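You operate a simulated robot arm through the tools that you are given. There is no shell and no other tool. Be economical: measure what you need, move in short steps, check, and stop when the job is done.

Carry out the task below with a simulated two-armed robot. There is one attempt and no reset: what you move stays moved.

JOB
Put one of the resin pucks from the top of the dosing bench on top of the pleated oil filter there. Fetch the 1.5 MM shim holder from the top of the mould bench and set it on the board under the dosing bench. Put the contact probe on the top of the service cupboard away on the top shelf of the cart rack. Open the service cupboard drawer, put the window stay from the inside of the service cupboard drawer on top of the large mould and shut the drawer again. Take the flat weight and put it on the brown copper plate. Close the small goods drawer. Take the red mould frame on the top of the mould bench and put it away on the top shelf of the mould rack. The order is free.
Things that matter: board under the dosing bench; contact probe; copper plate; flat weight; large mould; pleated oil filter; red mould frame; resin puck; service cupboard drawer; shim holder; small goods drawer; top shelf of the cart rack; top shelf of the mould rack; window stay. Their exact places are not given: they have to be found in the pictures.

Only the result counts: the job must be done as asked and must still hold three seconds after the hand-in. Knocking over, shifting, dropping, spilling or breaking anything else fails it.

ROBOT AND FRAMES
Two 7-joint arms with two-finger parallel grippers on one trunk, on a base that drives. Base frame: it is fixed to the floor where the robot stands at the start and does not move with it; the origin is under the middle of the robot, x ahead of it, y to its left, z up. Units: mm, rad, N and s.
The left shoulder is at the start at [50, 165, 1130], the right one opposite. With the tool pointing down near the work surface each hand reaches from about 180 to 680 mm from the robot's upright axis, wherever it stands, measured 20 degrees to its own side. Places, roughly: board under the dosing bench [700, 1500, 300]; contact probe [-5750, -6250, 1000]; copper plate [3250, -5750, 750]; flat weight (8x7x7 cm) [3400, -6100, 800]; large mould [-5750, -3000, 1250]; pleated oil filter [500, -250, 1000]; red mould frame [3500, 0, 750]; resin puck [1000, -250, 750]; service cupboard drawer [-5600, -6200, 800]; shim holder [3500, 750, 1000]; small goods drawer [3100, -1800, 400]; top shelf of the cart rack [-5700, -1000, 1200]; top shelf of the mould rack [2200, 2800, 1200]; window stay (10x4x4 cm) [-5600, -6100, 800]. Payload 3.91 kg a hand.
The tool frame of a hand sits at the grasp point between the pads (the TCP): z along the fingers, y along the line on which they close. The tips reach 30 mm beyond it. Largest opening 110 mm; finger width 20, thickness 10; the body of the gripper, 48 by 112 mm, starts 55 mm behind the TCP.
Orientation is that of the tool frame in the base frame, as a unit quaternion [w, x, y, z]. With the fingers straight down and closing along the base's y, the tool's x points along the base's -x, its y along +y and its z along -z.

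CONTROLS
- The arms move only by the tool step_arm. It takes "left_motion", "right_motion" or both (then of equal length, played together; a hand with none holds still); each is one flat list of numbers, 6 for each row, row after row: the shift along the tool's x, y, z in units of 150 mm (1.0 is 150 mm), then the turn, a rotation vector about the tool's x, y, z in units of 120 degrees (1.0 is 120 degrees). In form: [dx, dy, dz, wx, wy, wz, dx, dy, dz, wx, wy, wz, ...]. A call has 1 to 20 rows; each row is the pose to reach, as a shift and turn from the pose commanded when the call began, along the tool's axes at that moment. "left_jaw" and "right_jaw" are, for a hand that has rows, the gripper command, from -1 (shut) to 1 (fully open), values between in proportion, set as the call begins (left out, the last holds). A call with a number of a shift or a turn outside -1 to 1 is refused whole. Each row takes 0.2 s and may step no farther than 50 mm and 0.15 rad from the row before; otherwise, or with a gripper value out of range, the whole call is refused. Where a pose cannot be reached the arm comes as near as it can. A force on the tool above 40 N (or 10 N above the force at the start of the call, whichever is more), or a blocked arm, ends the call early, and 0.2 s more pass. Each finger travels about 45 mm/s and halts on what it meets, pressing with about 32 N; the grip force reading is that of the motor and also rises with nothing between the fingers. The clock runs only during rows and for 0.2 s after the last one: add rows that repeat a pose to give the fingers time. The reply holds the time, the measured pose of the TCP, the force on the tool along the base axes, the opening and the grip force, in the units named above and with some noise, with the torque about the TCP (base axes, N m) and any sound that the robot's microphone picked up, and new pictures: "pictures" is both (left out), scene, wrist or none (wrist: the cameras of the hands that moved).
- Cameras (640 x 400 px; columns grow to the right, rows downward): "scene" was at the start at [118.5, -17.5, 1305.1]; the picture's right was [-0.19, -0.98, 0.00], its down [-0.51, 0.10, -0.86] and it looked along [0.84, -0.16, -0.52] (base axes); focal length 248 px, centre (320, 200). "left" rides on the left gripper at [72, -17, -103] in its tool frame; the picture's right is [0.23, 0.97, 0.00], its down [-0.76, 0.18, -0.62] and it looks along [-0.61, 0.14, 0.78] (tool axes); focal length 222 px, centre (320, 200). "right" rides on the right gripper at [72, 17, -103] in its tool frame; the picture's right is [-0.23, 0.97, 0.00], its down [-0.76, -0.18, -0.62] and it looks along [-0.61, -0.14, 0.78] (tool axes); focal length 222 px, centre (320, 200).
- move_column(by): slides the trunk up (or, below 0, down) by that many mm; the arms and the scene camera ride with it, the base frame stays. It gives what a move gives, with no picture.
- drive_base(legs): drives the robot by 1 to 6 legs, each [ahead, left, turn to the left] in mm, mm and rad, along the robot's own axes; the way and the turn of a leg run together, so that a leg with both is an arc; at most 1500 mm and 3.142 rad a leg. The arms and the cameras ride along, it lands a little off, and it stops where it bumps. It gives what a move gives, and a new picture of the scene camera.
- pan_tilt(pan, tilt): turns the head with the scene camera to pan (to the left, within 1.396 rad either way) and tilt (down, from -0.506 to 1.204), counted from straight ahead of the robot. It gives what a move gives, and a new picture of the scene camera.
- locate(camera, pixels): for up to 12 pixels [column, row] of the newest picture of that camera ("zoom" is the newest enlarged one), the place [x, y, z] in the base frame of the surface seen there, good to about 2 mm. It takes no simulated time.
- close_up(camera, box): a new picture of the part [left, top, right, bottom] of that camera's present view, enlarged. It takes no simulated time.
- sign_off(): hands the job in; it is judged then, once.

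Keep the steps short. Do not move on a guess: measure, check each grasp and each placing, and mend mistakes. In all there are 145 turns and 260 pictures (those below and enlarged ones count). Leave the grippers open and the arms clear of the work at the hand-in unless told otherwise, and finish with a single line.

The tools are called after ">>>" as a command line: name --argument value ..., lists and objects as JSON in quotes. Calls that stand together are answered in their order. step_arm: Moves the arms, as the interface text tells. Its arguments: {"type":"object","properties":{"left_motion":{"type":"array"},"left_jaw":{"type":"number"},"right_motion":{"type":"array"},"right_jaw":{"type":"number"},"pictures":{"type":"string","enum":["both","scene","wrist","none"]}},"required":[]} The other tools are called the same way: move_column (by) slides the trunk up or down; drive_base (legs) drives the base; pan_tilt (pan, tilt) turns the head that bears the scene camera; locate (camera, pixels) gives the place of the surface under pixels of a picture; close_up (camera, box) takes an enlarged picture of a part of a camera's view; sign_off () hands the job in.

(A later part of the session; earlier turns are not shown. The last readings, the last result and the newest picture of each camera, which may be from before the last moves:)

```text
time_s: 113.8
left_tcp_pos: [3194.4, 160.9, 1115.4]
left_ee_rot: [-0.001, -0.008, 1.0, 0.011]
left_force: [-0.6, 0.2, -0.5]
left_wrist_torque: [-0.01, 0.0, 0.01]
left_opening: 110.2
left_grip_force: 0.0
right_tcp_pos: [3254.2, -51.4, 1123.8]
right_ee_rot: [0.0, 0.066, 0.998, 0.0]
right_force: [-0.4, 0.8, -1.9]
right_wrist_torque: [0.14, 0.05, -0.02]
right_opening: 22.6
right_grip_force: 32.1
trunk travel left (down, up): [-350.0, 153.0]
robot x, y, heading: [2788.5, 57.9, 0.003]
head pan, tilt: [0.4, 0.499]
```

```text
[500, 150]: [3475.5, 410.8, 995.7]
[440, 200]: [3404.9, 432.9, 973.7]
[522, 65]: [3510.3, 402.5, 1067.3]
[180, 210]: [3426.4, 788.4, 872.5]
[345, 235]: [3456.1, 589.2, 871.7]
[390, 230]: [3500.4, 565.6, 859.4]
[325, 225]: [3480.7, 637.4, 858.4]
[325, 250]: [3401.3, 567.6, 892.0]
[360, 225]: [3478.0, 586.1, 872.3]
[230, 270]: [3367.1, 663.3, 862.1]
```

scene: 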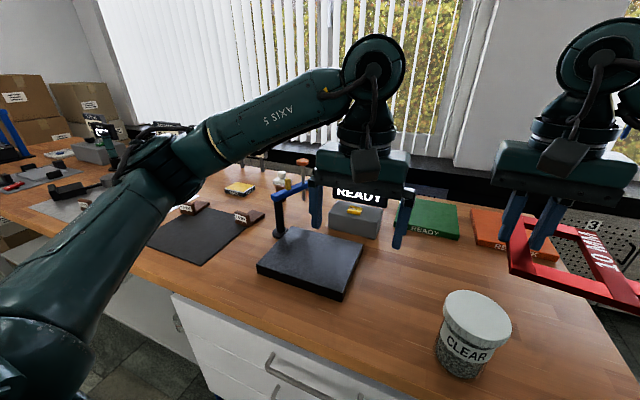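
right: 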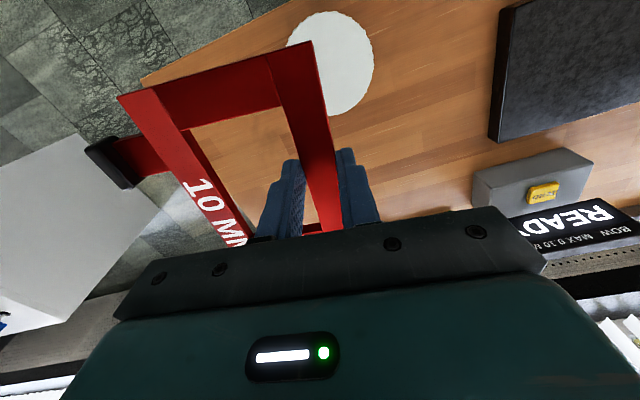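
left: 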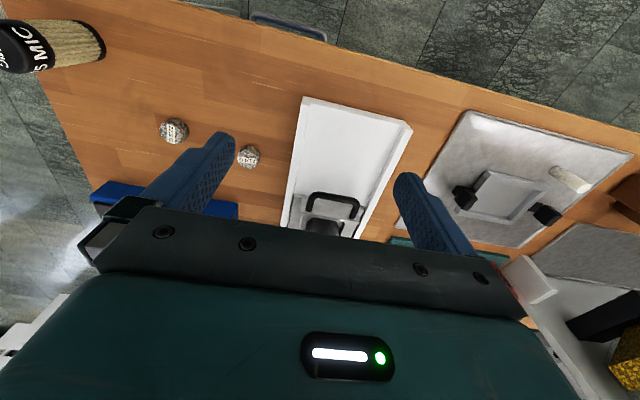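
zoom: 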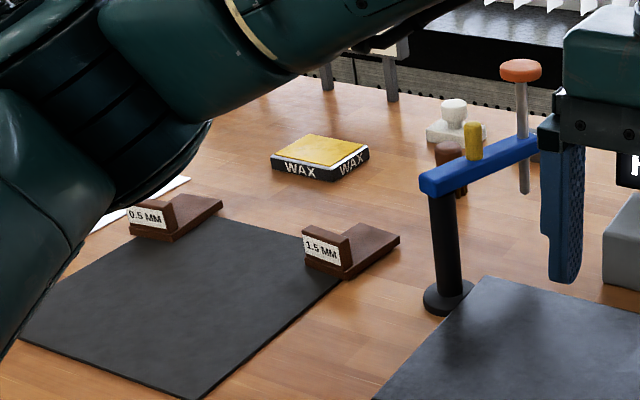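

The "1.5 MM" holder is at about (3430,580). I drive left 380 mm and view it with the left wrist camera.

>>> drive_base --legs '[[0, 380, 0]]'

>>> step_arm --left_motion '[0, 0.1, 0, 0, 0, 0, 0, 0.2, 0, 0, 0, 0, 0, 0.2, 0, 0, 0, 0]' --left_jaw 0.4 --pictures "wrist"

```text
time_s: 117.7
left_tcp_pos: [3193.8, 541.3, 1114.5]
left_ee_rot: [-0.001, -0.009, 1.0, 0.012]
left_force: [0.4, -0.2, 0.7]
left_wrist_torque: [-0.01, -0.03, 0.01]
left_opening: 110.0
left_grip_force: 0.0
right_tcp_pos: [3253.0, 327.6, 1124.3]
right_ee_rot: [0.0, 0.067, 0.998, 0.001]
right_force: [-0.2, 0.0, -3.1]
right_wrist_torque: [0.16, -0.01, 0.02]
right_opening: 22.5
right_grip_force: 32.3
trunk travel left (down, up): [-350.0, 153.0]
robot x, y, heading: [2787.2, 435.2, 0.007]
head pan, tilt: [0.4, 0.499]
```

scene: 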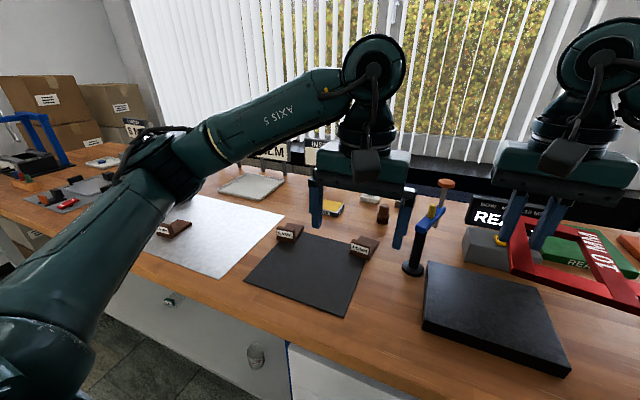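

```text
time_s: 118.5
left_tcp_pos: [3192.4, 570.5, 1114.8]
left_ee_rot: [-0.001, -0.009, 1.0, 0.012]
left_force: [0.2, -0.1, 0.1]
left_wrist_torque: [0.02, 0.01, -0.02]
left_opening: 77.2
left_grip_force: 0.1
right_tcp_pos: [3252.6, 328.1, 1123.9]
right_ee_rot: [-0.001, 0.066, 0.998, -0.001]
right_force: [0.2, 0.5, -2.6]
right_wrist_torque: [0.14, 0.02, 0.05]
right_opening: 22.6
right_grip_force: 32.3
trunk travel left (down, up): [-350.0, 153.0]
robot x, y, heading: [2782.9, 435.3, 0.008]
head pan, tilt: [0.4, 0.499]
```

left: 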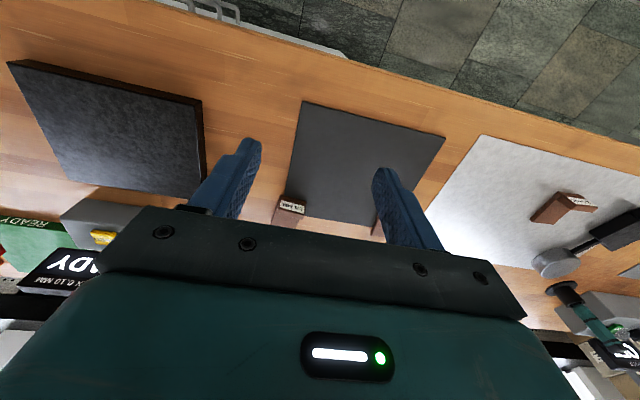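

>>> step_arm --left_motion '[-0.3, 0, 0, 0, 0, 0, -0.6, 0, 0, 0, 0, 0, -0.8, 0, 0, 0, 0, 0, -0.8, 0, 0, 0, 0, 0]' --pictures "wrist"

>>> close_up --camera "left" --box '[240, 80, 400, 200]'

```text
time_s: 119.5
left_tcp_pos: [3314.4, 573.3, 1114.0]
left_ee_rot: [-0.001, -0.009, 1.0, 0.011]
left_force: [-0.6, -0.5, -0.1]
left_wrist_torque: [0.0, 0.02, 0.02]
left_opening: 77.2
left_grip_force: 0.1
right_tcp_pos: [3252.3, 328.9, 1123.5]
right_ee_rot: [0.0, 0.066, 0.998, -0.001]
right_force: [-0.5, 0.2, -1.2]
right_wrist_torque: [0.14, 0.03, 0.01]
right_opening: 22.4
right_grip_force: 32.3
trunk travel left (down, up): [-350.0, 153.0]
robot x, y, heading: [2786.9, 434.2, 0.001]
head pan, tilt: [0.4, 0.499]
```

left: 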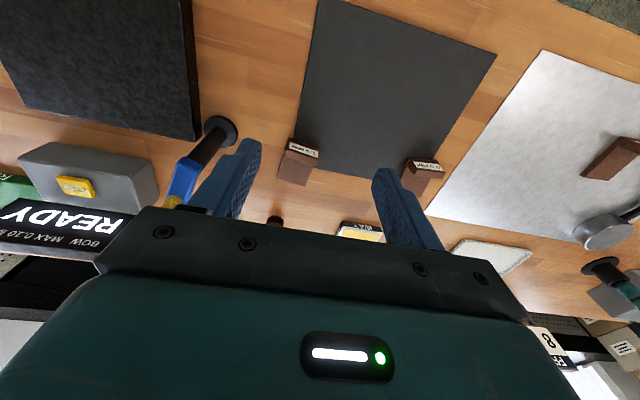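

```text
3.33 times, centred on (320, 140) of left
```

zoom: 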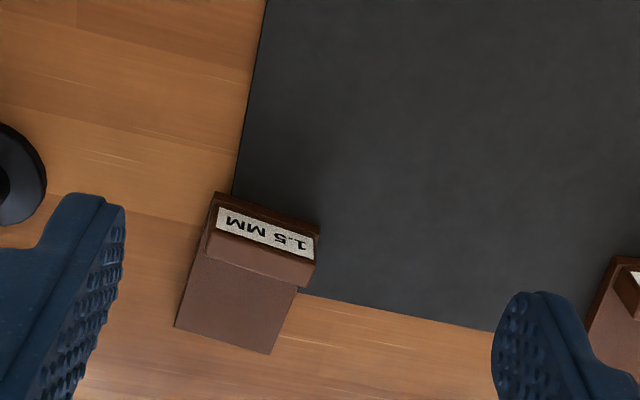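

>>> locate --camera "zoom" --pixels '[[180, 322], [266, 346], [208, 262], [290, 285], [212, 240], [310, 268], [216, 200], [316, 228], [240, 300], [260, 250], [265, 232], [290, 330]]'

```text
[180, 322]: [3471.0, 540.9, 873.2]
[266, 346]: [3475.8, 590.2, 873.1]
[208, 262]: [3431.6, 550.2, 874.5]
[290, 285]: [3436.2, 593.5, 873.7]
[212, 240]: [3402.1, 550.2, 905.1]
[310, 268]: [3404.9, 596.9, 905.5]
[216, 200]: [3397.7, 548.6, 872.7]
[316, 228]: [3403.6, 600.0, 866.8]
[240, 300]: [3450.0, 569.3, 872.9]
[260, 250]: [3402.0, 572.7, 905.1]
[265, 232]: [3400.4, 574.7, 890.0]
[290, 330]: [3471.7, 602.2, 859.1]
```

1.5 MM confirmed: base y 542–596, x 3397–3478, label plate top z 905. Move above it.

>>> step_arm --left_motion '[-0.14, 0, 0.2, 0, 0, 0.01, -0.28, 0, 0.4, 0, 0, 0.02, -0.42, -0.01, 0.6, 0, 0, 0.03, -0.56, -0.02, 0.8, 0, 0, 0.037, -0.69, -0.02, 1.0, 0, 0, 0.037, -0.69, -0.02, 1.0, 0, 0, 0.037]' --pictures "wrist"

>>> close_up --camera "left" --box '[200, 50, 440, 220]'

```text
time_s: 120.9
left_tcp_pos: [3415.7, 572.4, 960.8]
left_ee_rot: [-0.001, 0.029, 1.0, 0.011]
left_force: [0.7, 0.4, -0.7]
left_wrist_torque: [-0.02, -0.01, -0.01]
left_opening: 77.2
left_grip_force: 0.0
right_tcp_pos: [3252.8, 329.0, 1124.2]
right_ee_rot: [0.0, 0.067, 0.998, 0.0]
right_force: [0.9, -0.1, -2.2]
right_wrist_torque: [0.14, -0.01, -0.03]
right_opening: 22.5
right_grip_force: 32.3
trunk travel left (down, up): [-350.0, 153.0]
robot x, y, heading: [2783.2, 436.7, 0.006]
head pan, tilt: [0.4, 0.499]
```

left: 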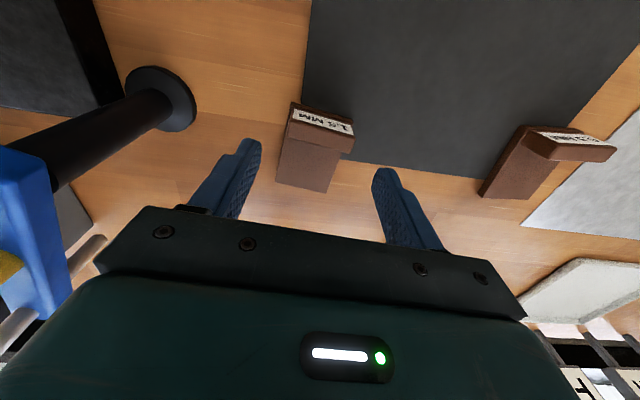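

```text
2.35 times, centred on (320, 135) of left
```

zoom: 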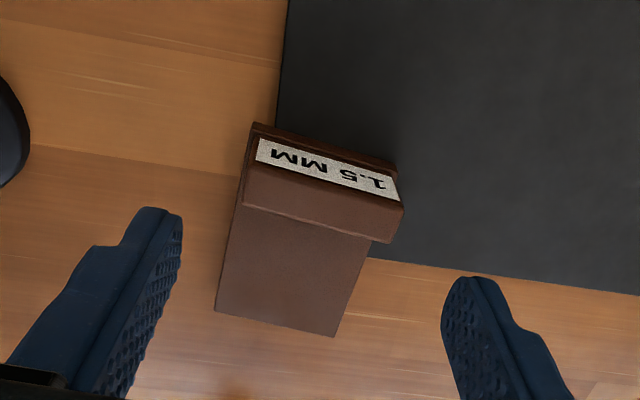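

>>> locate --camera "zoom" --pixels '[[244, 220], [219, 306], [362, 246], [332, 332], [248, 195], [398, 228], [250, 165], [400, 200], [180, 220], [445, 290]]'

```text
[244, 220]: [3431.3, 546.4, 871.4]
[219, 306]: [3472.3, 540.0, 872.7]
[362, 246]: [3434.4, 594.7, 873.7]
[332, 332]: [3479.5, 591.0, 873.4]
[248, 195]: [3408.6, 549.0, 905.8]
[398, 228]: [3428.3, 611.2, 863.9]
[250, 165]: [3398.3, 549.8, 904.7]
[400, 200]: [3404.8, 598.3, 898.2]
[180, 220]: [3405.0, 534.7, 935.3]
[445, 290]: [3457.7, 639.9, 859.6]
```

Descend to z≈894 with a bit more yaw, grip.

>>> step_arm --left_motion '[0, 0, 0.15, 0, 0, 0.032, 0, 0, 0.3, 0, 0, 0.032, 0, 0, 0.4, 0, 0, 0.032, 0, 0, 0.445, 0, 0, 0.032, 0, 0, 0.445, 0, 0, 0.032]' --pictures "wrist"

>>> step_arm --left_motion '[0, 0, 0, 0, 0, 0, 0, 0, 0, 0, 0, 0, 0, 0, 0, 0, 0, 0, 0, 0, 0, 0, 0, 0]' --left_jaw -1 --pictures "none"

>>> step_arm --left_motion '[0, 0, -0.04, 0, 0, 0, 0, 0, -0.1, 0, 0, 0, 0, 0, -0.18, 0, 0, 0, 0, 0, -0.18, 0, 0, 0]' --pictures "wrist"

```text
time_s: 122.1
left_tcp_pos: [3416.7, 575.3, 896.6]
left_ee_rot: [-0.002, 0.063, 0.998, 0.011]
left_force: [-0.4, 0.5, 0.0]
left_wrist_torque: [0.0, 0.01, -0.01]
left_opening: 77.1
left_grip_force: 0.0
right_tcp_pos: [3252.5, 327.9, 1123.8]
right_ee_rot: [0.0, 0.066, 0.998, 0.001]
right_force: [-0.4, -0.3, -2.9]
right_wrist_torque: [0.18, -0.01, 0.01]
right_opening: 22.7
right_grip_force: 32.0
trunk travel left (down, up): [-350.0, 153.0]
robot x, y, heading: [2784.8, 436.1, 0.008]
head pan, tilt: [0.4, 0.499]
```

left: 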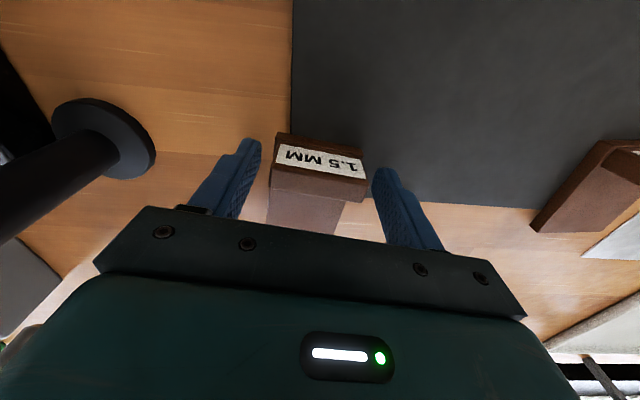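

```text
time_s: 123.1
left_tcp_pos: [3416.3, 574.8, 897.4]
left_ee_rot: [-0.002, 0.063, 0.998, 0.011]
left_force: [0.3, -0.6, -0.2]
left_wrist_torque: [0.01, -0.02, -0.02]
left_opening: 55.0
left_grip_force: 31.8
right_tcp_pos: [3252.1, 327.8, 1123.9]
right_ee_rot: [0.001, 0.066, 0.998, 0.0]
right_force: [-0.1, 0.7, -3.1]
right_wrist_torque: [0.15, -0.01, -0.01]
right_opening: 22.4
right_grip_force: 31.6
trunk travel left (down, up): [-350.0, 153.0]
robot x, y, heading: [2783.3, 434.3, 0.004]
head pan, tilt: [0.4, 0.499]
```

```text
time_s: 124.1
left_tcp_pos: [3414.1, 575.7, 924.8]
left_ee_rot: [-0.003, 0.064, 0.998, 0.011]
left_force: [0.7, 0.0, -0.2]
left_wrist_torque: [0.0, 0.01, -0.04]
left_opening: 54.9
left_grip_force: 32.4
right_tcp_pos: [3252.8, 327.8, 1124.7]
right_ee_rot: [0.0, 0.066, 0.998, 0.0]
right_force: [0.1, -0.4, -3.3]
right_wrist_torque: [0.12, -0.01, 0.03]
right_opening: 22.5
right_grip_force: 31.8
trunk travel left (down, up): [-350.0, 153.0]
robot x, y, heading: [2787.3, 435.1, 0.005]
head pan, tilt: [0.4, 0.499]
```

left: 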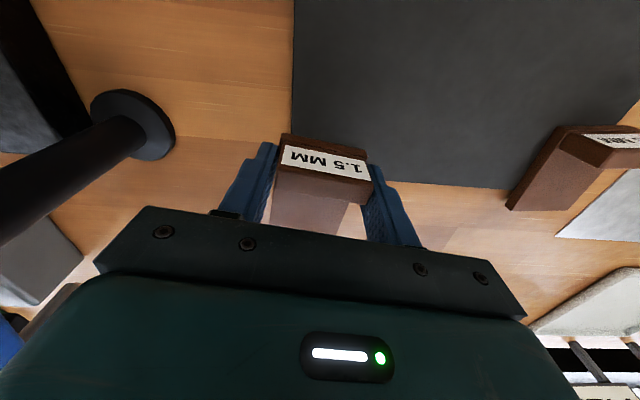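

Holder held. Lift and pull back, then back away from the bench.

>>> step_arm --left_motion '[0, 0, -0.15, 0, 0, 0, 0, 0, -0.35, 0, 0, 0, 0, 0, -0.55, 0, 0, 0, 0, 0, -0.75, 0, 0, 0, 0, 0, -0.95, 0, 0, 0, 0.1, 0, -1, 0, 0, 0, 0.3, 0, -1, 0, 0, 0, 0.5, 0, -1.0, 0, 0, 0, 0.7, 0, -1.0, 0, 0, 0, 0.9, 0, -1.0, 0, 0, 0, 1.0, 0, -1.0, 0, 0, 0, 1.0, 0, -1.0, 0, 0, 0]' --pictures "none"

>>> drive_base --legs '[[-600, 0, 0], [0, 0, 1.57]]'

>>> pan_tilt --pan 0.0 --tilt 0.3

```text
time_s: 126.7
left_tcp_pos: [3268.7, 591.4, 1076.1]
left_ee_rot: [-0.002, 0.062, 0.998, 0.012]
left_force: [-0.5, 0.9, -0.9]
left_wrist_torque: [-0.02, 0.01, 0.01]
left_opening: 54.9
left_grip_force: 32.3
right_tcp_pos: [3252.1, 327.7, 1123.4]
right_ee_rot: [0.0, 0.066, 0.998, 0.0]
right_force: [-0.7, 0.1, -3.5]
right_wrist_torque: [0.14, 0.02, 0.01]
right_opening: 22.3
right_grip_force: 31.9
trunk travel left (down, up): [-350.0, 153.0]
robot x, y, heading: [2785.9, 434.9, 0.001]
head pan, tilt: [0.4, 0.499]
```

```text
time_s: 133.8
left_tcp_pos: [2045.1, 921.9, 1075.4]
left_ee_rot: [-0.01, -0.649, 0.761, 0.007]
left_force: [-0.3, 0.0, -0.3]
left_wrist_torque: [-0.05, -0.01, -0.01]
left_opening: 54.8
left_grip_force: 32.1
right_tcp_pos: [2308.6, 897.6, 1124.4]
right_ee_rot: [0.0, -0.646, 0.763, 0.0]
right_force: [-0.6, 0.0, -3.6]
right_wrist_torque: [-0.01, 0.15, -0.01]
right_opening: 22.5
right_grip_force: 32.1
trunk travel left (down, up): [-350.0, 153.0]
robot x, y, heading: [2184.4, 434.5, 1.548]
head pan, tilt: [0.4, 0.499]
```

scene: 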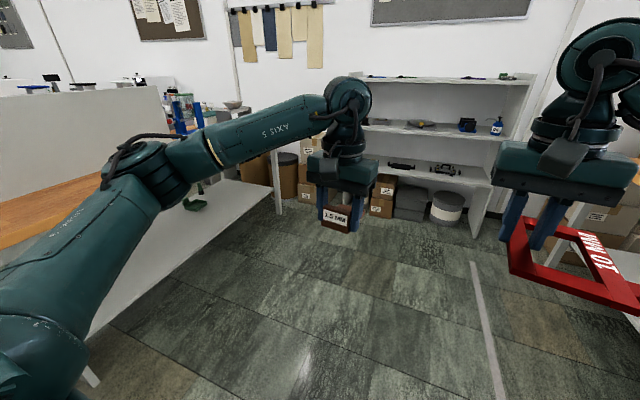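

```text
time_s: 134.7
left_tcp_pos: [2046.3, 921.3, 1074.9]
left_ee_rot: [-0.01, -0.649, 0.761, 0.007]
left_force: [0.0, -0.9, -0.4]
left_wrist_torque: [-0.03, 0.03, -0.03]
left_opening: 54.9
left_grip_force: 31.8
right_tcp_pos: [2308.3, 897.4, 1124.0]
right_ee_rot: [0.0, -0.647, 0.763, 0.0]
right_force: [0.7, 0.5, -3.4]
right_wrist_torque: [0.03, 0.18, 0.03]
right_opening: 22.4
right_grip_force: 31.5
trunk travel left (down, up): [-350.0, 153.0]
robot x, y, heading: [2184.1, 436.8, 1.538]
head pan, tilt: [0.0, 0.3]
```

scene: 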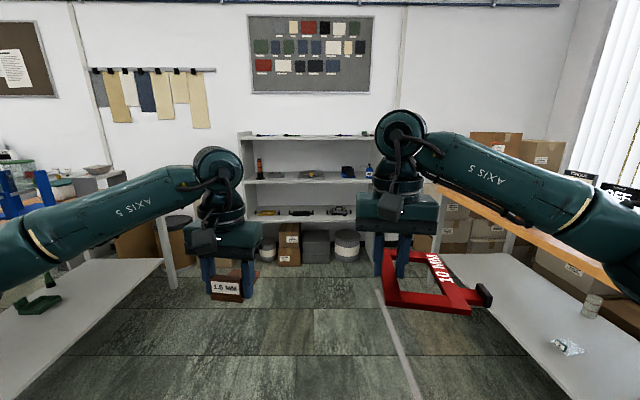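

The mould rack is ahead (top shelf at row ~136), and the white board under the dosing bench is at the left. Measure both.

>>> locate --camera "scene" --pixels '[[260, 136], [350, 135], [300, 136], [310, 181], [310, 215], [242, 220], [100, 290], [60, 350], [130, 265], [150, 260], [40, 300], [170, 280]]'

>>> close_up --camera "scene" --box '[230, 110, 390, 230]'

```text
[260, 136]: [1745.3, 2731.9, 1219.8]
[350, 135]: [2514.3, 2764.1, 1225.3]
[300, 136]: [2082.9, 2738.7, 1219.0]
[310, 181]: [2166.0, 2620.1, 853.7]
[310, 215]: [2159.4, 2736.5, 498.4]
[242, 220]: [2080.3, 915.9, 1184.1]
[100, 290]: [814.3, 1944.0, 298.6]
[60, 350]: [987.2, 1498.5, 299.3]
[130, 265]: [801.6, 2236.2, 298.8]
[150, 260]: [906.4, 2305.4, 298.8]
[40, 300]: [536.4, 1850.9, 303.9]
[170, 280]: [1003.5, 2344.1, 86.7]
```

```text
3.33 times, centred on (310, 170) of scene
```

zoom: 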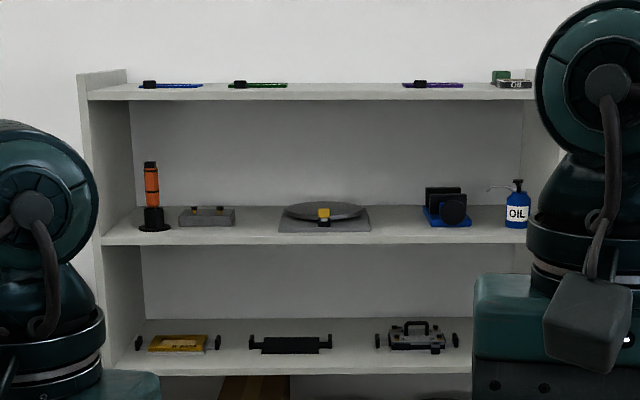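

Top shelf z≈1220 with a free stretch between the green and purple frames (x≈2100–2350). Raise the trunk fully and approach.

>>> move_column --by 150

>>> drive_base --legs '[[900, 40, 0.028], [500, 0, 0]]'

>>> pan_tilt --pan -0.1 --tilt 0.4

```text
time_s: 136.4
left_tcp_pos: [2045.4, 921.3, 1225.3]
left_ee_rot: [-0.009, -0.649, 0.76, 0.007]
left_force: [-0.7, -0.2, -0.1]
left_wrist_torque: [0.0, 0.02, -0.02]
left_opening: 54.8
left_grip_force: 31.5
right_tcp_pos: [2307.6, 897.8, 1274.7]
right_ee_rot: [-0.001, -0.647, 0.763, -0.001]
right_force: [-0.4, -0.8, -3.4]
right_wrist_torque: [0.02, 0.13, 0.0]
right_opening: 22.8
right_grip_force: 32.0
trunk travel left (down, up): [-500.0, 3.0]
robot x, y, heading: [2185.0, 434.1, 1.547]
head pan, tilt: [0.0, 0.3]
```

```text
time_s: 143.7
left_tcp_pos: [1996.2, 2320.4, 1224.2]
left_ee_rot: [-0.01, -0.658, 0.752, 0.006]
left_force: [-0.5, 0.2, -0.8]
left_wrist_torque: [0.02, 0.03, 0.01]
left_opening: 55.3
left_grip_force: 32.3
right_tcp_pos: [2259.5, 2304.3, 1273.4]
right_ee_rot: [-0.001, -0.656, 0.754, -0.001]
right_force: [0.7, 0.5, -3.3]
right_wrist_torque: [-0.02, 0.18, -0.02]
right_opening: 22.8
right_grip_force: 32.0
trunk travel left (down, up): [-500.0, 3.0]
robot x, y, heading: [2152.7, 1837.4, 1.569]
head pan, tilt: [0.0, 0.3]
```

scene: 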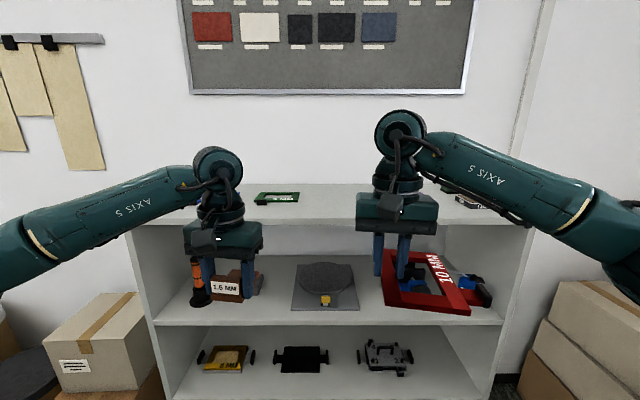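

```text
time_s: 144.4
left_tcp_pos: [1997.2, 2319.5, 1223.8]
left_ee_rot: [-0.009, -0.658, 0.753, 0.007]
left_force: [-0.6, 0.1, -0.3]
left_wrist_torque: [-0.01, 0.01, 0.01]
left_opening: 54.7
left_grip_force: 32.0
right_tcp_pos: [2260.3, 2303.4, 1274.5]
right_ee_rot: [-0.001, -0.657, 0.754, 0.0]
right_force: [-0.4, -0.5, -2.4]
right_wrist_torque: [0.02, 0.18, 0.0]
right_opening: 22.5
right_grip_force: 31.6
trunk travel left (down, up): [-500.0, 3.0]
robot x, y, heading: [2151.7, 1841.6, 1.564]
head pan, tilt: [-0.099, 0.4]
```

scene: 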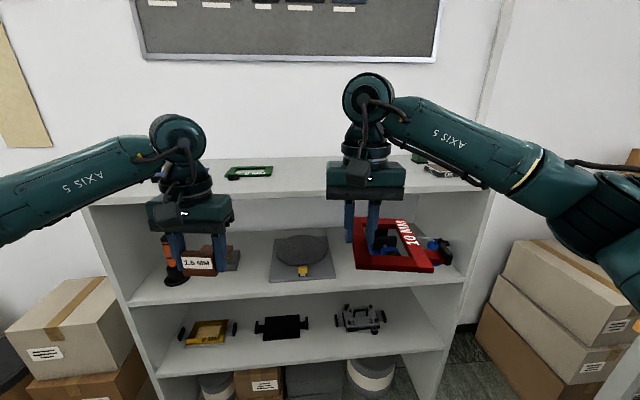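

>>> locate --camera "scene" --pixels '[[285, 196], [285, 175], [285, 160], [245, 172], [272, 172], [425, 160], [440, 170], [320, 170], [410, 180], [460, 180], [416, 157], [230, 176]]'

>>> close_up --camera "scene" --box '[200, 130, 500, 280]'

```text
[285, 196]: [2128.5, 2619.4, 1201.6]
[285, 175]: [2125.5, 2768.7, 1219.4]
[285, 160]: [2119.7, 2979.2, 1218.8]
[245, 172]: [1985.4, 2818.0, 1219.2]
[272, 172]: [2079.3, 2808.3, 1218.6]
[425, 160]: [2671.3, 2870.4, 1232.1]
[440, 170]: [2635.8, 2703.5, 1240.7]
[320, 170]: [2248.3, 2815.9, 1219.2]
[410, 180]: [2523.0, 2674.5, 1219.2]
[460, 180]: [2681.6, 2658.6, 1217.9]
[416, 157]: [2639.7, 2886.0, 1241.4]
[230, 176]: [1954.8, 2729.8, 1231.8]
```

```text
2.13 times, centred on (350, 205) of scene
```

zoom: 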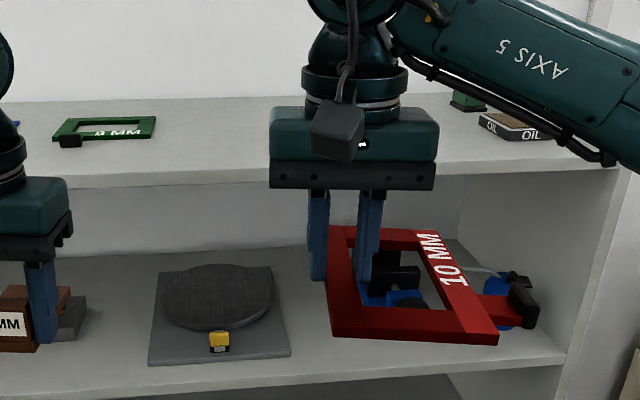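

Shelf surface z=1219, front y=2620. Free spot centre x≈2215. I lift both hands, pull the left one back, then drive 300 ahead and 90 left.

>>> step_arm --left_motion '[0.1, 0, -0.05, 0, 0, 0, 0.25, 0, -0.1, 0, 0, 0, 0.4, 0, -0.2, 0, 0, 0, 0.55, 0, -0.3, 0, 0, 0, 0.7, 0, -0.4, 0, 0, 0, 0.8, 0, -0.4, 0, 0, 0, 0.8, 0, -0.4, 0, 0, 0]' --right_motion '[0, 0, -0.05, 0, 0, -0.011, 0, 0, -0.1, 0, 0, -0.022, 0, 0, -0.15, 0, 0, -0.033, 0, 0, -0.2, 0, 0, -0.044, 0, 0, -0.25, 0, 0, -0.055, 0, 0, -0.27, 0, 0, -0.064, 0, 0, -0.27, 0, 0, -0.064]' --pictures "none"

>>> drive_base --legs '[[300, 90, 0]]'

>>> close_up --camera "right" --box '[0, 0, 640, 260]'

```text
time_s: 146.0
left_tcp_pos: [1981.7, 2199.2, 1287.3]
left_ee_rot: [-0.01, -0.659, 0.752, 0.007]
left_force: [0.3, -0.1, -1.0]
left_wrist_torque: [0.0, 0.01, -0.01]
left_opening: 54.9
left_grip_force: 32.1
right_tcp_pos: [2259.8, 2304.9, 1313.6]
right_ee_rot: [0.0, -0.706, 0.708, -0.001]
right_force: [-0.5, 0.7, -3.1]
right_wrist_torque: [-0.01, 0.14, -0.01]
right_opening: 22.6
right_grip_force: 32.3
trunk travel left (down, up): [-500.0, 3.0]
robot x, y, heading: [2149.3, 1835.3, 1.57]
head pan, tilt: [-0.099, 0.4]
```

```text
time_s: 148.1
left_tcp_pos: [1889.6, 2501.6, 1286.4]
left_ee_rot: [-0.009, -0.659, 0.752, 0.007]
left_force: [0.3, -0.3, -1.1]
left_wrist_torque: [0.0, -0.01, 0.03]
left_opening: 54.9
left_grip_force: 32.0
right_tcp_pos: [2169.3, 2604.7, 1314.2]
right_ee_rot: [0.0, -0.705, 0.709, -0.001]
right_force: [0.6, 0.0, -3.1]
right_wrist_torque: [-0.04, 0.11, 0.02]
right_opening: 22.7
right_grip_force: 31.9
trunk travel left (down, up): [-500.0, 3.0]
robot x, y, heading: [2056.9, 2142.9, 1.569]
head pan, tilt: [-0.099, 0.4]
```

scene: 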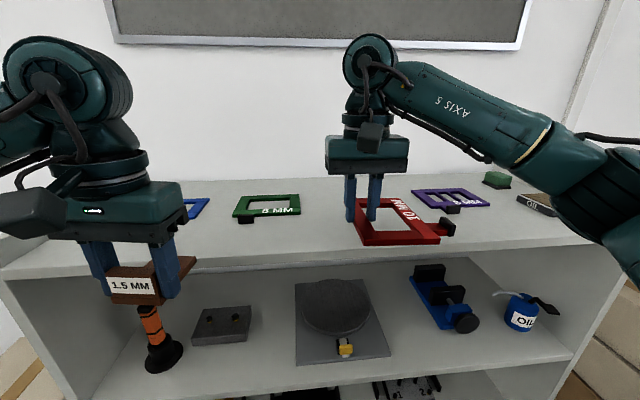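

```text
1.00 times, centred on (320, 130) of right (not enlarged: the box is as wide or as high as the picture)
```

zoom: 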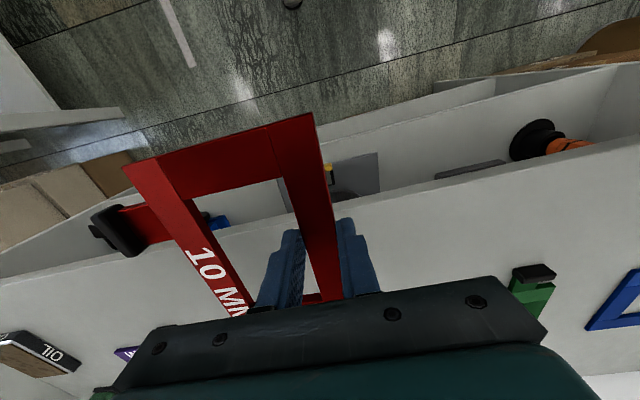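

>>> locate --camera "scene" --pixels '[[238, 213], [297, 212], [298, 196], [246, 218], [415, 192], [425, 207], [452, 210], [487, 205], [325, 200], [325, 240], [445, 226], [310, 215]]'

```text
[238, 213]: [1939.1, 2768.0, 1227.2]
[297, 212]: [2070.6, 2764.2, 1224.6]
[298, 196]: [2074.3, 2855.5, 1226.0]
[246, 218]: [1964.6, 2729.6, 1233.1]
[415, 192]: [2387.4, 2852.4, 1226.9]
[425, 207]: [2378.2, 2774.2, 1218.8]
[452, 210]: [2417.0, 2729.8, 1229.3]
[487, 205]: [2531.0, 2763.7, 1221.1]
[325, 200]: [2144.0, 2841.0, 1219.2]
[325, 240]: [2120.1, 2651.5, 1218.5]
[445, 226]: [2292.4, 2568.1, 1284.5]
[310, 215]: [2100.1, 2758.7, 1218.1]
```

Slot is clear (x 2080–2385). Extend 150 mm, lower 50 mm.

>>> step_arm --right_motion '[-0.08, 0, 0, 0, 0, 0, -0.2, 0, 0, 0, 0, 0, -0.35, 0, 0, 0, 0, 0, -0.5, 0, 0, 0, 0, 0, -0.65, 0, 0, 0, 0, 0, -0.8, 0, 0, 0, 0, 0, -0.95, 0, 0, 0, 0, 0, -1.0, 0, 0.0, 0, 0, 0, -1.0, 0, 0.1, 0, 0, 0, -1.0, 0, 0.2, 0, 0, 0, -1.0, 0, 0.3, 0, 0, 0, -1.0, 0, 0.34, 0, 0, 0, -1.0, 0, 0.34, 0, 0, 0]' --pictures "scene"

>>> close_up --camera "scene" --box '[290, 130, 490, 255]'

```text
time_s: 150.9
left_tcp_pos: [1889.7, 2500.2, 1286.3]
left_ee_rot: [-0.01, -0.659, 0.752, 0.007]
left_force: [-0.5, 0.1, 0.2]
left_wrist_torque: [0.01, 0.03, 0.01]
left_opening: 55.2
left_grip_force: 31.8
right_tcp_pos: [2167.7, 2759.4, 1264.3]
right_ee_rot: [-0.001, -0.705, 0.709, -0.001]
right_force: [0.5, 0.2, -2.4]
right_wrist_torque: [0.01, 0.13, -0.02]
right_opening: 22.3
right_grip_force: 32.7
right hand out of reach, approached as far as the arm can: row 7, 8, 9, 11, 12, 13
trunk travel left (down, up): [-500.0, 3.0]
robot x, y, heading: [2061.0, 2141.3, 1.572]
head pan, tilt: [-0.099, 0.4]
```

scene: 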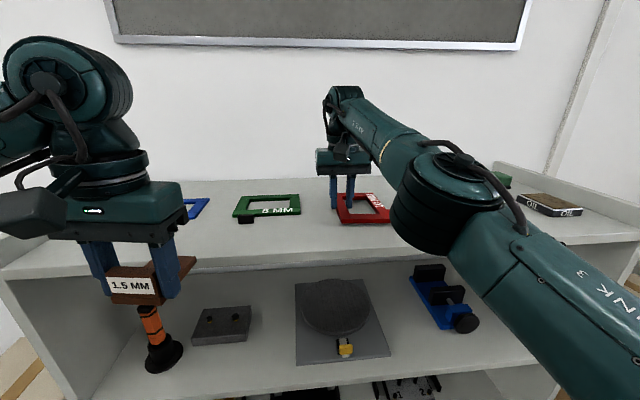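

```text
3.20 times, centred on (390, 192) of scene
```

zoom: 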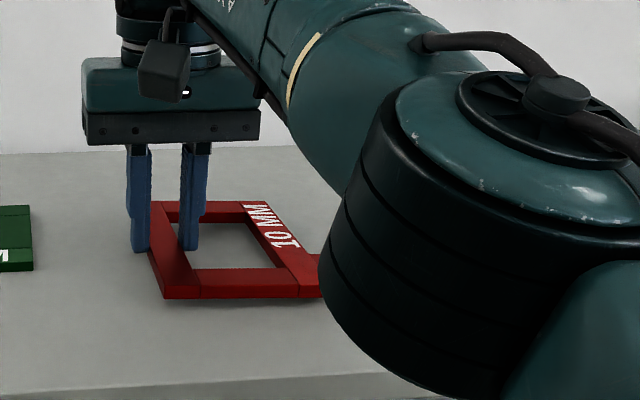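

>>> locate --camera "scene" --pixels '[[440, 225], [410, 220], [440, 245], [395, 200], [470, 180], [520, 300], [375, 222], [350, 220]]'

```text
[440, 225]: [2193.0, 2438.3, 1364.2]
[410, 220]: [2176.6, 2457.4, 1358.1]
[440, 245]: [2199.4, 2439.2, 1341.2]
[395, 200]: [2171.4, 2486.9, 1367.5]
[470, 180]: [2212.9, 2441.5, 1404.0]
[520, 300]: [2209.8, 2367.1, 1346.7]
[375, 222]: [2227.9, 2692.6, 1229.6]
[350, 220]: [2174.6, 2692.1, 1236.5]
```

The right side is nearly touching; the gripped bar is ~6 mm up. Lower by 8 mm slowly.

>>> step_arm --right_motion '[0, 0, 0.015, 0, 0, 0, 0, 0, 0.03, 0, 0, 0, 0, 0, 0.045, 0, 0, 0, 0, 0, 0.055, 0, 0, 0, 0, 0, 0.055, 0, 0, 0]' --pictures "scene"

>>> locate --camera "scene" --pixels '[[375, 222], [350, 221], [385, 220], [362, 195]]'

```text
time_s: 152.1
left_tcp_pos: [1890.2, 2501.7, 1287.3]
left_ee_rot: [-0.01, -0.658, 0.753, 0.007]
left_force: [-0.5, -0.8, 0.2]
left_wrist_torque: [-0.03, 0.0, 0.0]
left_opening: 54.7
left_grip_force: 31.5
right_tcp_pos: [2168.7, 2762.5, 1256.5]
right_ee_rot: [-0.001, -0.706, 0.708, -0.001]
right_force: [0.0, -1.0, -0.2]
right_wrist_torque: [-0.08, -0.19, -0.11]
right_opening: 22.8
right_grip_force: 31.9
trunk travel left (down, up): [-500.0, 3.0]
robot x, y, heading: [2059.0, 2139.3, 1.571]
head pan, tilt: [-0.099, 0.4]
```

scene: 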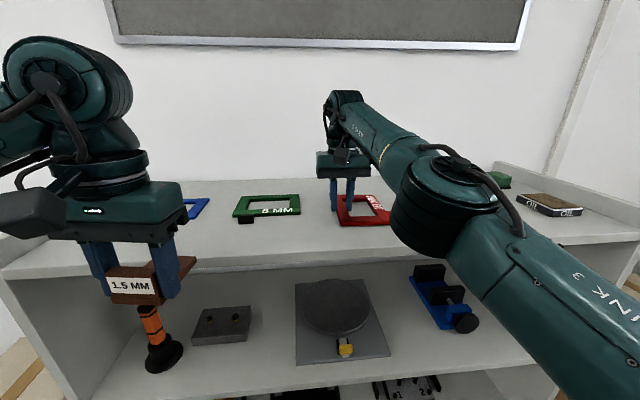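

```text
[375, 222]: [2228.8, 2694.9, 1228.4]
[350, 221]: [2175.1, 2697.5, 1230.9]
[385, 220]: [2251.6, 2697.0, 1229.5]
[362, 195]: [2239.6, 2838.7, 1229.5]
```

Resting nearly flat. One more mm, open to ~50 mm, and lift straight up.

>>> step_arm --right_motion '[0, 0, 0.01, 0, 0, 0, 0, 0, 0.01, 0, 0, 0]' --pictures "none"

>>> step_arm --right_motion '[0, 0, 0, 0, 0, 0, 0, 0, 0, 0, 0, 0, 0, 0, 0, 0, 0, 0, 0, 0, 0, 0, 0, 0]' --right_jaw -0.05 --pictures "none"

>>> step_arm --right_motion '[0, 0, -0.06, 0, 0, 0, 0, 0, -0.15, 0, 0, 0, 0, 0, -0.3, 0, 0, 0, 0, 0, -0.5, 0, 0, 0, 0.2, 0, -0.5, 0, 0, 0, 0.5, 0, -0.5, 0, 0, 0, 0.8, 0, -0.5, 0, 0, 0, 1.0, 0, -0.5, 0, 0, 0]' --pictures "scene"

```text
time_s: 152.7
left_tcp_pos: [1890.7, 2501.4, 1286.4]
left_ee_rot: [-0.01, -0.659, 0.752, 0.006]
left_force: [0.0, 0.3, -1.2]
left_wrist_torque: [0.02, 0.0, -0.03]
left_opening: 55.0
left_grip_force: 32.4
right_tcp_pos: [2166.9, 2762.0, 1254.8]
right_ee_rot: [-0.001, -0.706, 0.709, -0.001]
right_force: [1.2, -1.9, 0.4]
right_wrist_torque: [0.1, -0.18, -0.13]
right_opening: 22.8
right_grip_force: 32.5
trunk travel left (down, up): [-500.0, 3.0]
robot x, y, heading: [2056.0, 2139.8, 1.572]
head pan, tilt: [-0.099, 0.4]
```

```text
time_s: 153.7
left_tcp_pos: [1889.9, 2502.5, 1287.2]
left_ee_rot: [-0.009, -0.659, 0.752, 0.007]
left_force: [0.2, -0.4, -0.2]
left_wrist_torque: [0.0, 0.01, -0.03]
left_opening: 54.8
left_grip_force: 31.7
right_tcp_pos: [2168.5, 2763.0, 1255.3]
right_ee_rot: [-0.001, -0.705, 0.709, -0.001]
right_force: [0.2, -0.1, 0.2]
right_wrist_torque: [-0.03, -0.02, -0.03]
right_opening: 52.5
right_grip_force: 0.1
trunk travel left (down, up): [-500.0, 3.0]
robot x, y, heading: [2062.3, 2138.3, 1.568]
head pan, tilt: [-0.099, 0.4]
```

```text
time_s: 155.5
left_tcp_pos: [1890.1, 2500.9, 1287.8]
left_ee_rot: [-0.01, -0.658, 0.753, 0.006]
left_force: [-0.5, 1.5, -0.6]
left_wrist_torque: [-0.04, 0.0, 0.0]
left_opening: 54.7
left_grip_force: 31.8
right_tcp_pos: [2167.5, 2606.2, 1329.2]
right_ee_rot: [-0.001, -0.705, 0.71, 0.0]
right_force: [-0.1, -0.2, 0.5]
right_wrist_torque: [0.03, 0.01, -0.01]
right_opening: 52.2
right_grip_force: 0.0
right hand out of reach, approached as far as the arm can: row 2, 3, 4
trunk travel left (down, up): [-500.0, 3.0]
robot x, y, heading: [2059.4, 2137.2, 1.564]
head pan, tilt: [-0.099, 0.4]
```

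scene: 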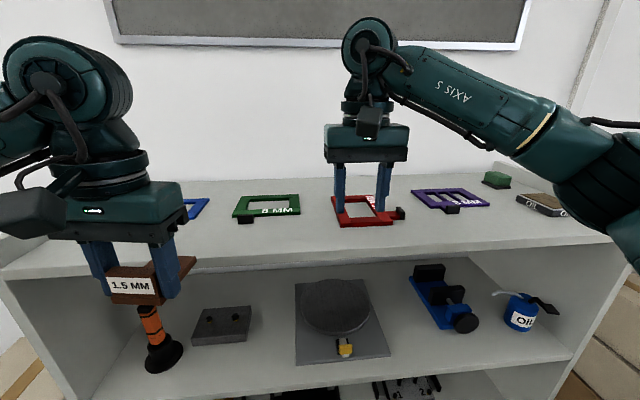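

Red frame placed. Now back off, turn to face the dosing bench's rear side (heading π), and look at the board beneath it.

>>> drive_base --legs '[[-500, 0, 0], [0, 0, 1.571]]'

>>> pan_tilt --pan 0.0 --tilt 0.6

>>> move_column --by -350

>>> pan_tilt --pan 0.0 --tilt 0.35

```text
time_s: 162.2
left_tcp_pos: [1687.4, 1491.6, 1287.0]
left_ee_rot: [0.011, 0.997, -0.076, 0.002]
left_force: [0.0, -0.3, -0.4]
left_wrist_torque: [0.04, -0.01, 0.0]
left_opening: 54.8
left_grip_force: 32.1
right_tcp_pos: [1589.1, 1768.9, 1328.6]
right_ee_rot: [0.0, 1.0, -0.012, 0.0]
right_force: [-0.5, 0.1, 0.8]
right_wrist_torque: [-0.02, 0.0, 0.01]
right_opening: 52.1
right_grip_force: 0.0
trunk travel left (down, up): [-500.0, 3.0]
robot x, y, heading: [2057.2, 1654.5, 3.119]
head pan, tilt: [-0.099, 0.4]
```

scene: 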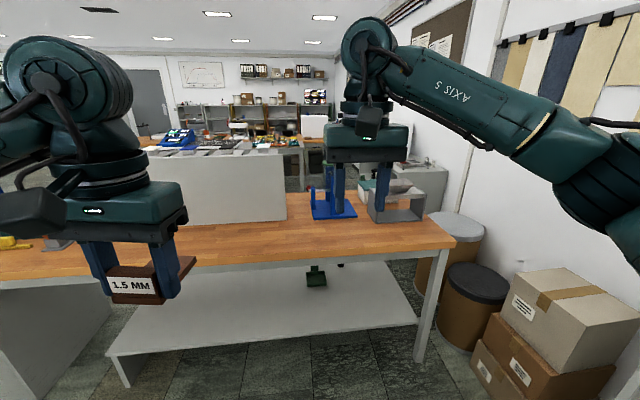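

```text
time_s: 162.9
left_tcp_pos: [1688.3, 1490.4, 1286.2]
left_ee_rot: [0.012, 0.997, -0.076, 0.002]
left_force: [-0.3, -0.2, -0.9]
left_wrist_torque: [-0.02, -0.02, 0.0]
left_opening: 55.0
left_grip_force: 32.3
right_tcp_pos: [1590.3, 1769.6, 1328.7]
right_ee_rot: [0.0, 1.0, -0.011, 0.0]
right_force: [-0.8, -0.4, -0.3]
right_wrist_torque: [0.01, 0.02, -0.01]
right_opening: 52.0
right_grip_force: 0.0
trunk travel left (down, up): [-500.0, 3.0]
robot x, y, heading: [2054.6, 1653.4, 3.12]
head pan, tilt: [0.0, 0.6]
```

scene: 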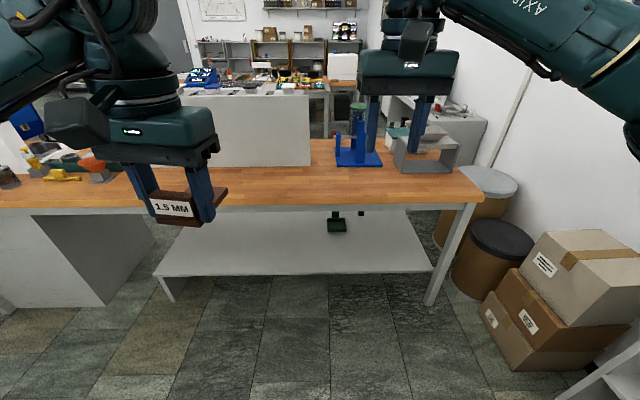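

```text
time_s: 166.4
left_tcp_pos: [1687.5, 1490.9, 936.9]
left_ee_rot: [0.012, 0.997, -0.077, 0.002]
left_force: [0.0, 0.0, -0.4]
left_wrist_torque: [0.02, 0.0, 0.02]
left_opening: 54.9
left_grip_force: 31.9
right_tcp_pos: [1588.4, 1768.2, 978.8]
right_ee_rot: [0.0, 1.0, -0.012, 0.0]
right_force: [0.6, 0.7, 0.2]
right_wrist_torque: [0.0, -0.02, 0.02]
right_opening: 52.3
right_grip_force: 0.0
trunk travel left (down, up): [-150.0, 353.0]
robot x, y, heading: [2054.6, 1650.9, 3.12]
head pan, tilt: [0.0, 0.6]
```

```text
time_s: 167.1
left_tcp_pos: [1688.0, 1490.2, 935.9]
left_ee_rot: [0.011, 0.997, -0.076, 0.002]
left_force: [-1.2, 0.1, 0.0]
left_wrist_torque: [-0.04, 0.0, 0.04]
left_opening: 54.5
left_grip_force: 32.2
right_tcp_pos: [1587.8, 1769.8, 979.2]
right_ee_rot: [-0.001, 1.0, -0.012, 0.0]
right_force: [-0.7, 0.3, 0.6]
right_wrist_torque: [-0.02, 0.03, 0.0]
right_opening: 52.3
right_grip_force: 0.1
trunk travel left (down, up): [-150.0, 353.0]
robot x, y, heading: [2052.1, 1652.1, 3.124]
head pan, tilt: [0.0, 0.351]
```

scene: 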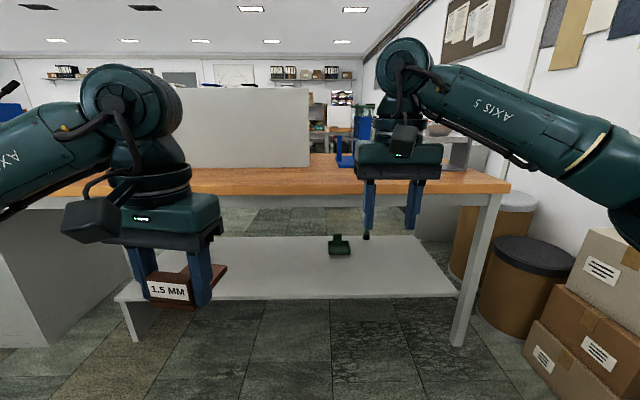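

>>> locate --camera "scene" --pixels '[[230, 297], [350, 295], [450, 290], [300, 270], [250, 245], [338, 250], [300, 192], [300, 186], [460, 300], [130, 310], [60, 320], [300, 202]]'

```text
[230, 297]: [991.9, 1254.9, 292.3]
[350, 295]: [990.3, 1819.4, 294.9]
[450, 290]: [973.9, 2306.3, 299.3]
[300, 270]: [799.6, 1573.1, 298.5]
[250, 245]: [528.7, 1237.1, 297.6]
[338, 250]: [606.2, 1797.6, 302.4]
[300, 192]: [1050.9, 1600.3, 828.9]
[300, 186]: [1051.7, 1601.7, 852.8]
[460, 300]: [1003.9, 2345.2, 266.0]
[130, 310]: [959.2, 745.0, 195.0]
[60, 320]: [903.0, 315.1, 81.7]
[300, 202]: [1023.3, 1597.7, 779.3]
```

Board z≈299, x 500–990; bench top edge x=1051, underside rail to ~755. I'll lower the trunk, stretch the left hand ahead and low here in free space (and pull the right hand back/up), then drive it in under the bench.

>>> move_column --by -150

>>> step_arm --left_motion '[-0.12, 0, 0.15, 0, 0, 0, -0.25, 0, 0.33, 0, 0, 0, -0.4, 0, 0.5, 0, 0, 0, -0.52, 0, 0.67, 0, 0, 0, -0.65, 0, 0.85, 0, 0, 0, -0.75, 0, 1.0, 0, 0, 0]' --right_motion '[0.15, 0, -0.15, 0, 0, 0, 0.33, 0, -0.33, 0, 0, 0, 0.5, 0, -0.5, 0, 0, 0, 0.67, 0, -0.67, 0, 0, 0, 0.85, 0, -0.85, 0, 0, 0, 1.0, 0, -1.0, 0, 0, 0]' --pictures "none"

>>> step_arm --left_motion '[-0.12, 0, 0.15, 0, 0, 0, -0.25, 0, 0.33, 0, 0, 0, -0.4, 0, 0.5, 0, 0, 0, -0.52, 0, 0.67, 0, 0, 0, -0.65, 0, 0.85, 0, 0, 0, -0.75, 0, 1.0, 0, 0, 0]' --pictures "none"

>>> step_arm --left_motion '[0, 0, 0.15, 0, 0, 0, 0, 0, 0.33, 0, 0, 0, 0, 0, 0.5, 0, 0, 0, 0, 0, 0.67, 0, 0, 0, 0, 0, 0.8, 0, 0, 0, 0, 0, 0.85, 0, 0, 0]' --pictures "scene"

```text
time_s: 168.9
left_tcp_pos: [1687.5, 1490.6, 786.7]
left_ee_rot: [0.012, 0.997, -0.076, 0.001]
left_force: [0.0, -0.7, -1.1]
left_wrist_torque: [0.03, -0.02, -0.01]
left_opening: 54.9
left_grip_force: 31.6
right_tcp_pos: [1588.6, 1767.9, 828.8]
right_ee_rot: [0.0, 1.0, -0.011, 0.001]
right_force: [0.2, -0.4, 0.1]
right_wrist_torque: [-0.04, -0.01, -0.02]
right_opening: 52.4
right_grip_force: 0.0
trunk travel left (down, up): [0.0, 503.0]
robot x, y, heading: [2052.9, 1651.9, 3.121]
head pan, tilt: [0.0, 0.351]
```

```text
time_s: 170.3
left_tcp_pos: [1574.9, 1504.2, 633.6]
left_ee_rot: [0.012, 0.997, -0.076, 0.002]
left_force: [-0.3, 0.2, 0.4]
left_wrist_torque: [-0.01, -0.01, -0.03]
left_opening: 55.1
left_grip_force: 32.0
right_tcp_pos: [1735.9, 1766.9, 982.1]
right_ee_rot: [0.001, 1.0, -0.011, 0.001]
right_force: [0.3, -0.8, -0.1]
right_wrist_torque: [-0.01, -0.01, 0.0]
right_opening: 52.1
right_grip_force: 0.1
trunk travel left (down, up): [0.0, 503.0]
robot x, y, heading: [2056.3, 1652.2, 3.12]
head pan, tilt: [0.0, 0.351]
```

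```text
time_s: 171.7
left_tcp_pos: [1465.1, 1516.9, 485.5]
left_ee_rot: [0.011, 0.997, -0.076, 0.002]
left_force: [-0.5, 0.4, -0.2]
left_wrist_torque: [0.01, -0.04, 0.02]
left_opening: 54.8
left_grip_force: 32.0
right_tcp_pos: [1735.5, 1766.6, 980.8]
right_ee_rot: [0.0, 1.0, -0.012, 0.0]
right_force: [-0.4, -0.9, -0.5]
right_wrist_torque: [-0.04, 0.01, 0.05]
right_opening: 52.5
right_grip_force: 0.1
trunk travel left (down, up): [0.0, 503.0]
robot x, y, heading: [2053.5, 1655.4, 3.123]
head pan, tilt: [0.0, 0.351]
```

```text
time_s: 173.1
left_tcp_pos: [1465.5, 1513.6, 358.0]
left_ee_rot: [0.012, 0.997, -0.075, 0.002]
left_force: [-1.4, -0.4, -0.1]
left_wrist_torque: [-0.01, 0.01, 0.02]
left_opening: 54.8
left_grip_force: 31.9
right_tcp_pos: [1735.5, 1766.4, 981.1]
right_ee_rot: [0.0, 1.0, -0.012, 0.0]
right_force: [-0.1, 0.4, 0.7]
right_wrist_torque: [0.01, 0.02, -0.01]
right_opening: 52.3
right_grip_force: 0.0
trunk travel left (down, up): [0.0, 503.0]
robot x, y, heading: [2056.0, 1650.8, 3.121]
head pan, tilt: [0.0, 0.351]
```

scene: 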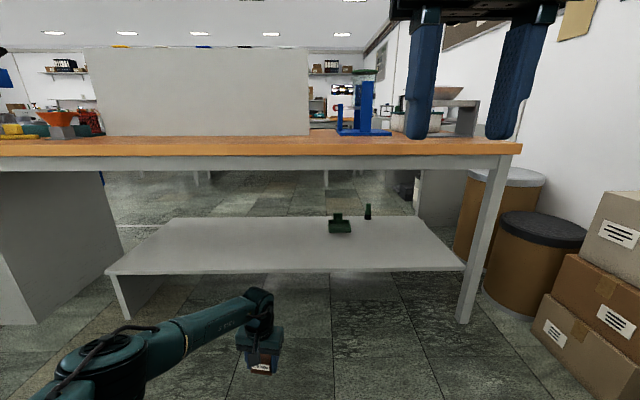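

Drive ahead 400 and check.

>>> drive_base --legs '[[400, 0, 0]]'

>>> locate --camera "scene" --pixels '[[260, 310], [270, 340], [300, 290], [330, 330]]'

```text
time_s: 175.6
left_tcp_pos: [1074.7, 1515.4, 357.5]
left_ee_rot: [0.011, 0.997, -0.07, 0.002]
left_force: [-0.6, -0.2, 0.4]
left_wrist_torque: [0.01, 0.01, -0.01]
left_opening: 54.9
left_grip_force: 32.1
right_tcp_pos: [1339.8, 1769.3, 981.1]
right_ee_rot: [0.0, 1.0, -0.006, 0.0]
right_force: [-0.4, 0.4, -0.8]
right_wrist_torque: [0.0, -0.03, 0.02]
right_opening: 52.2
right_grip_force: 0.0
trunk travel left (down, up): [0.0, 503.0]
robot x, y, heading: [1659.0, 1662.8, 3.131]
head pan, tilt: [0.0, 0.351]
```

scene: 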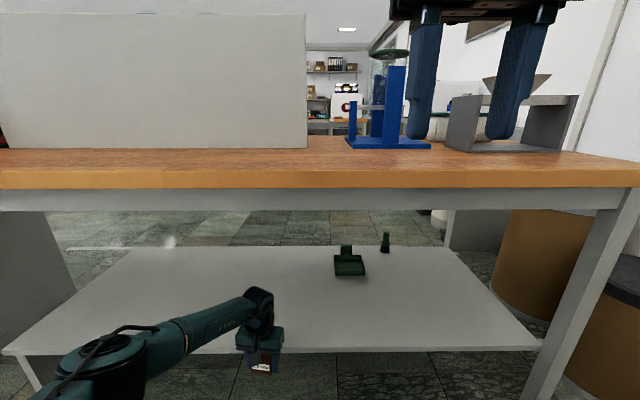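

```text
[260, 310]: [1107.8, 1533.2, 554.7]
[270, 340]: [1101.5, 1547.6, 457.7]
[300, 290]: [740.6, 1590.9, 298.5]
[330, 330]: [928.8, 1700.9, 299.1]
```

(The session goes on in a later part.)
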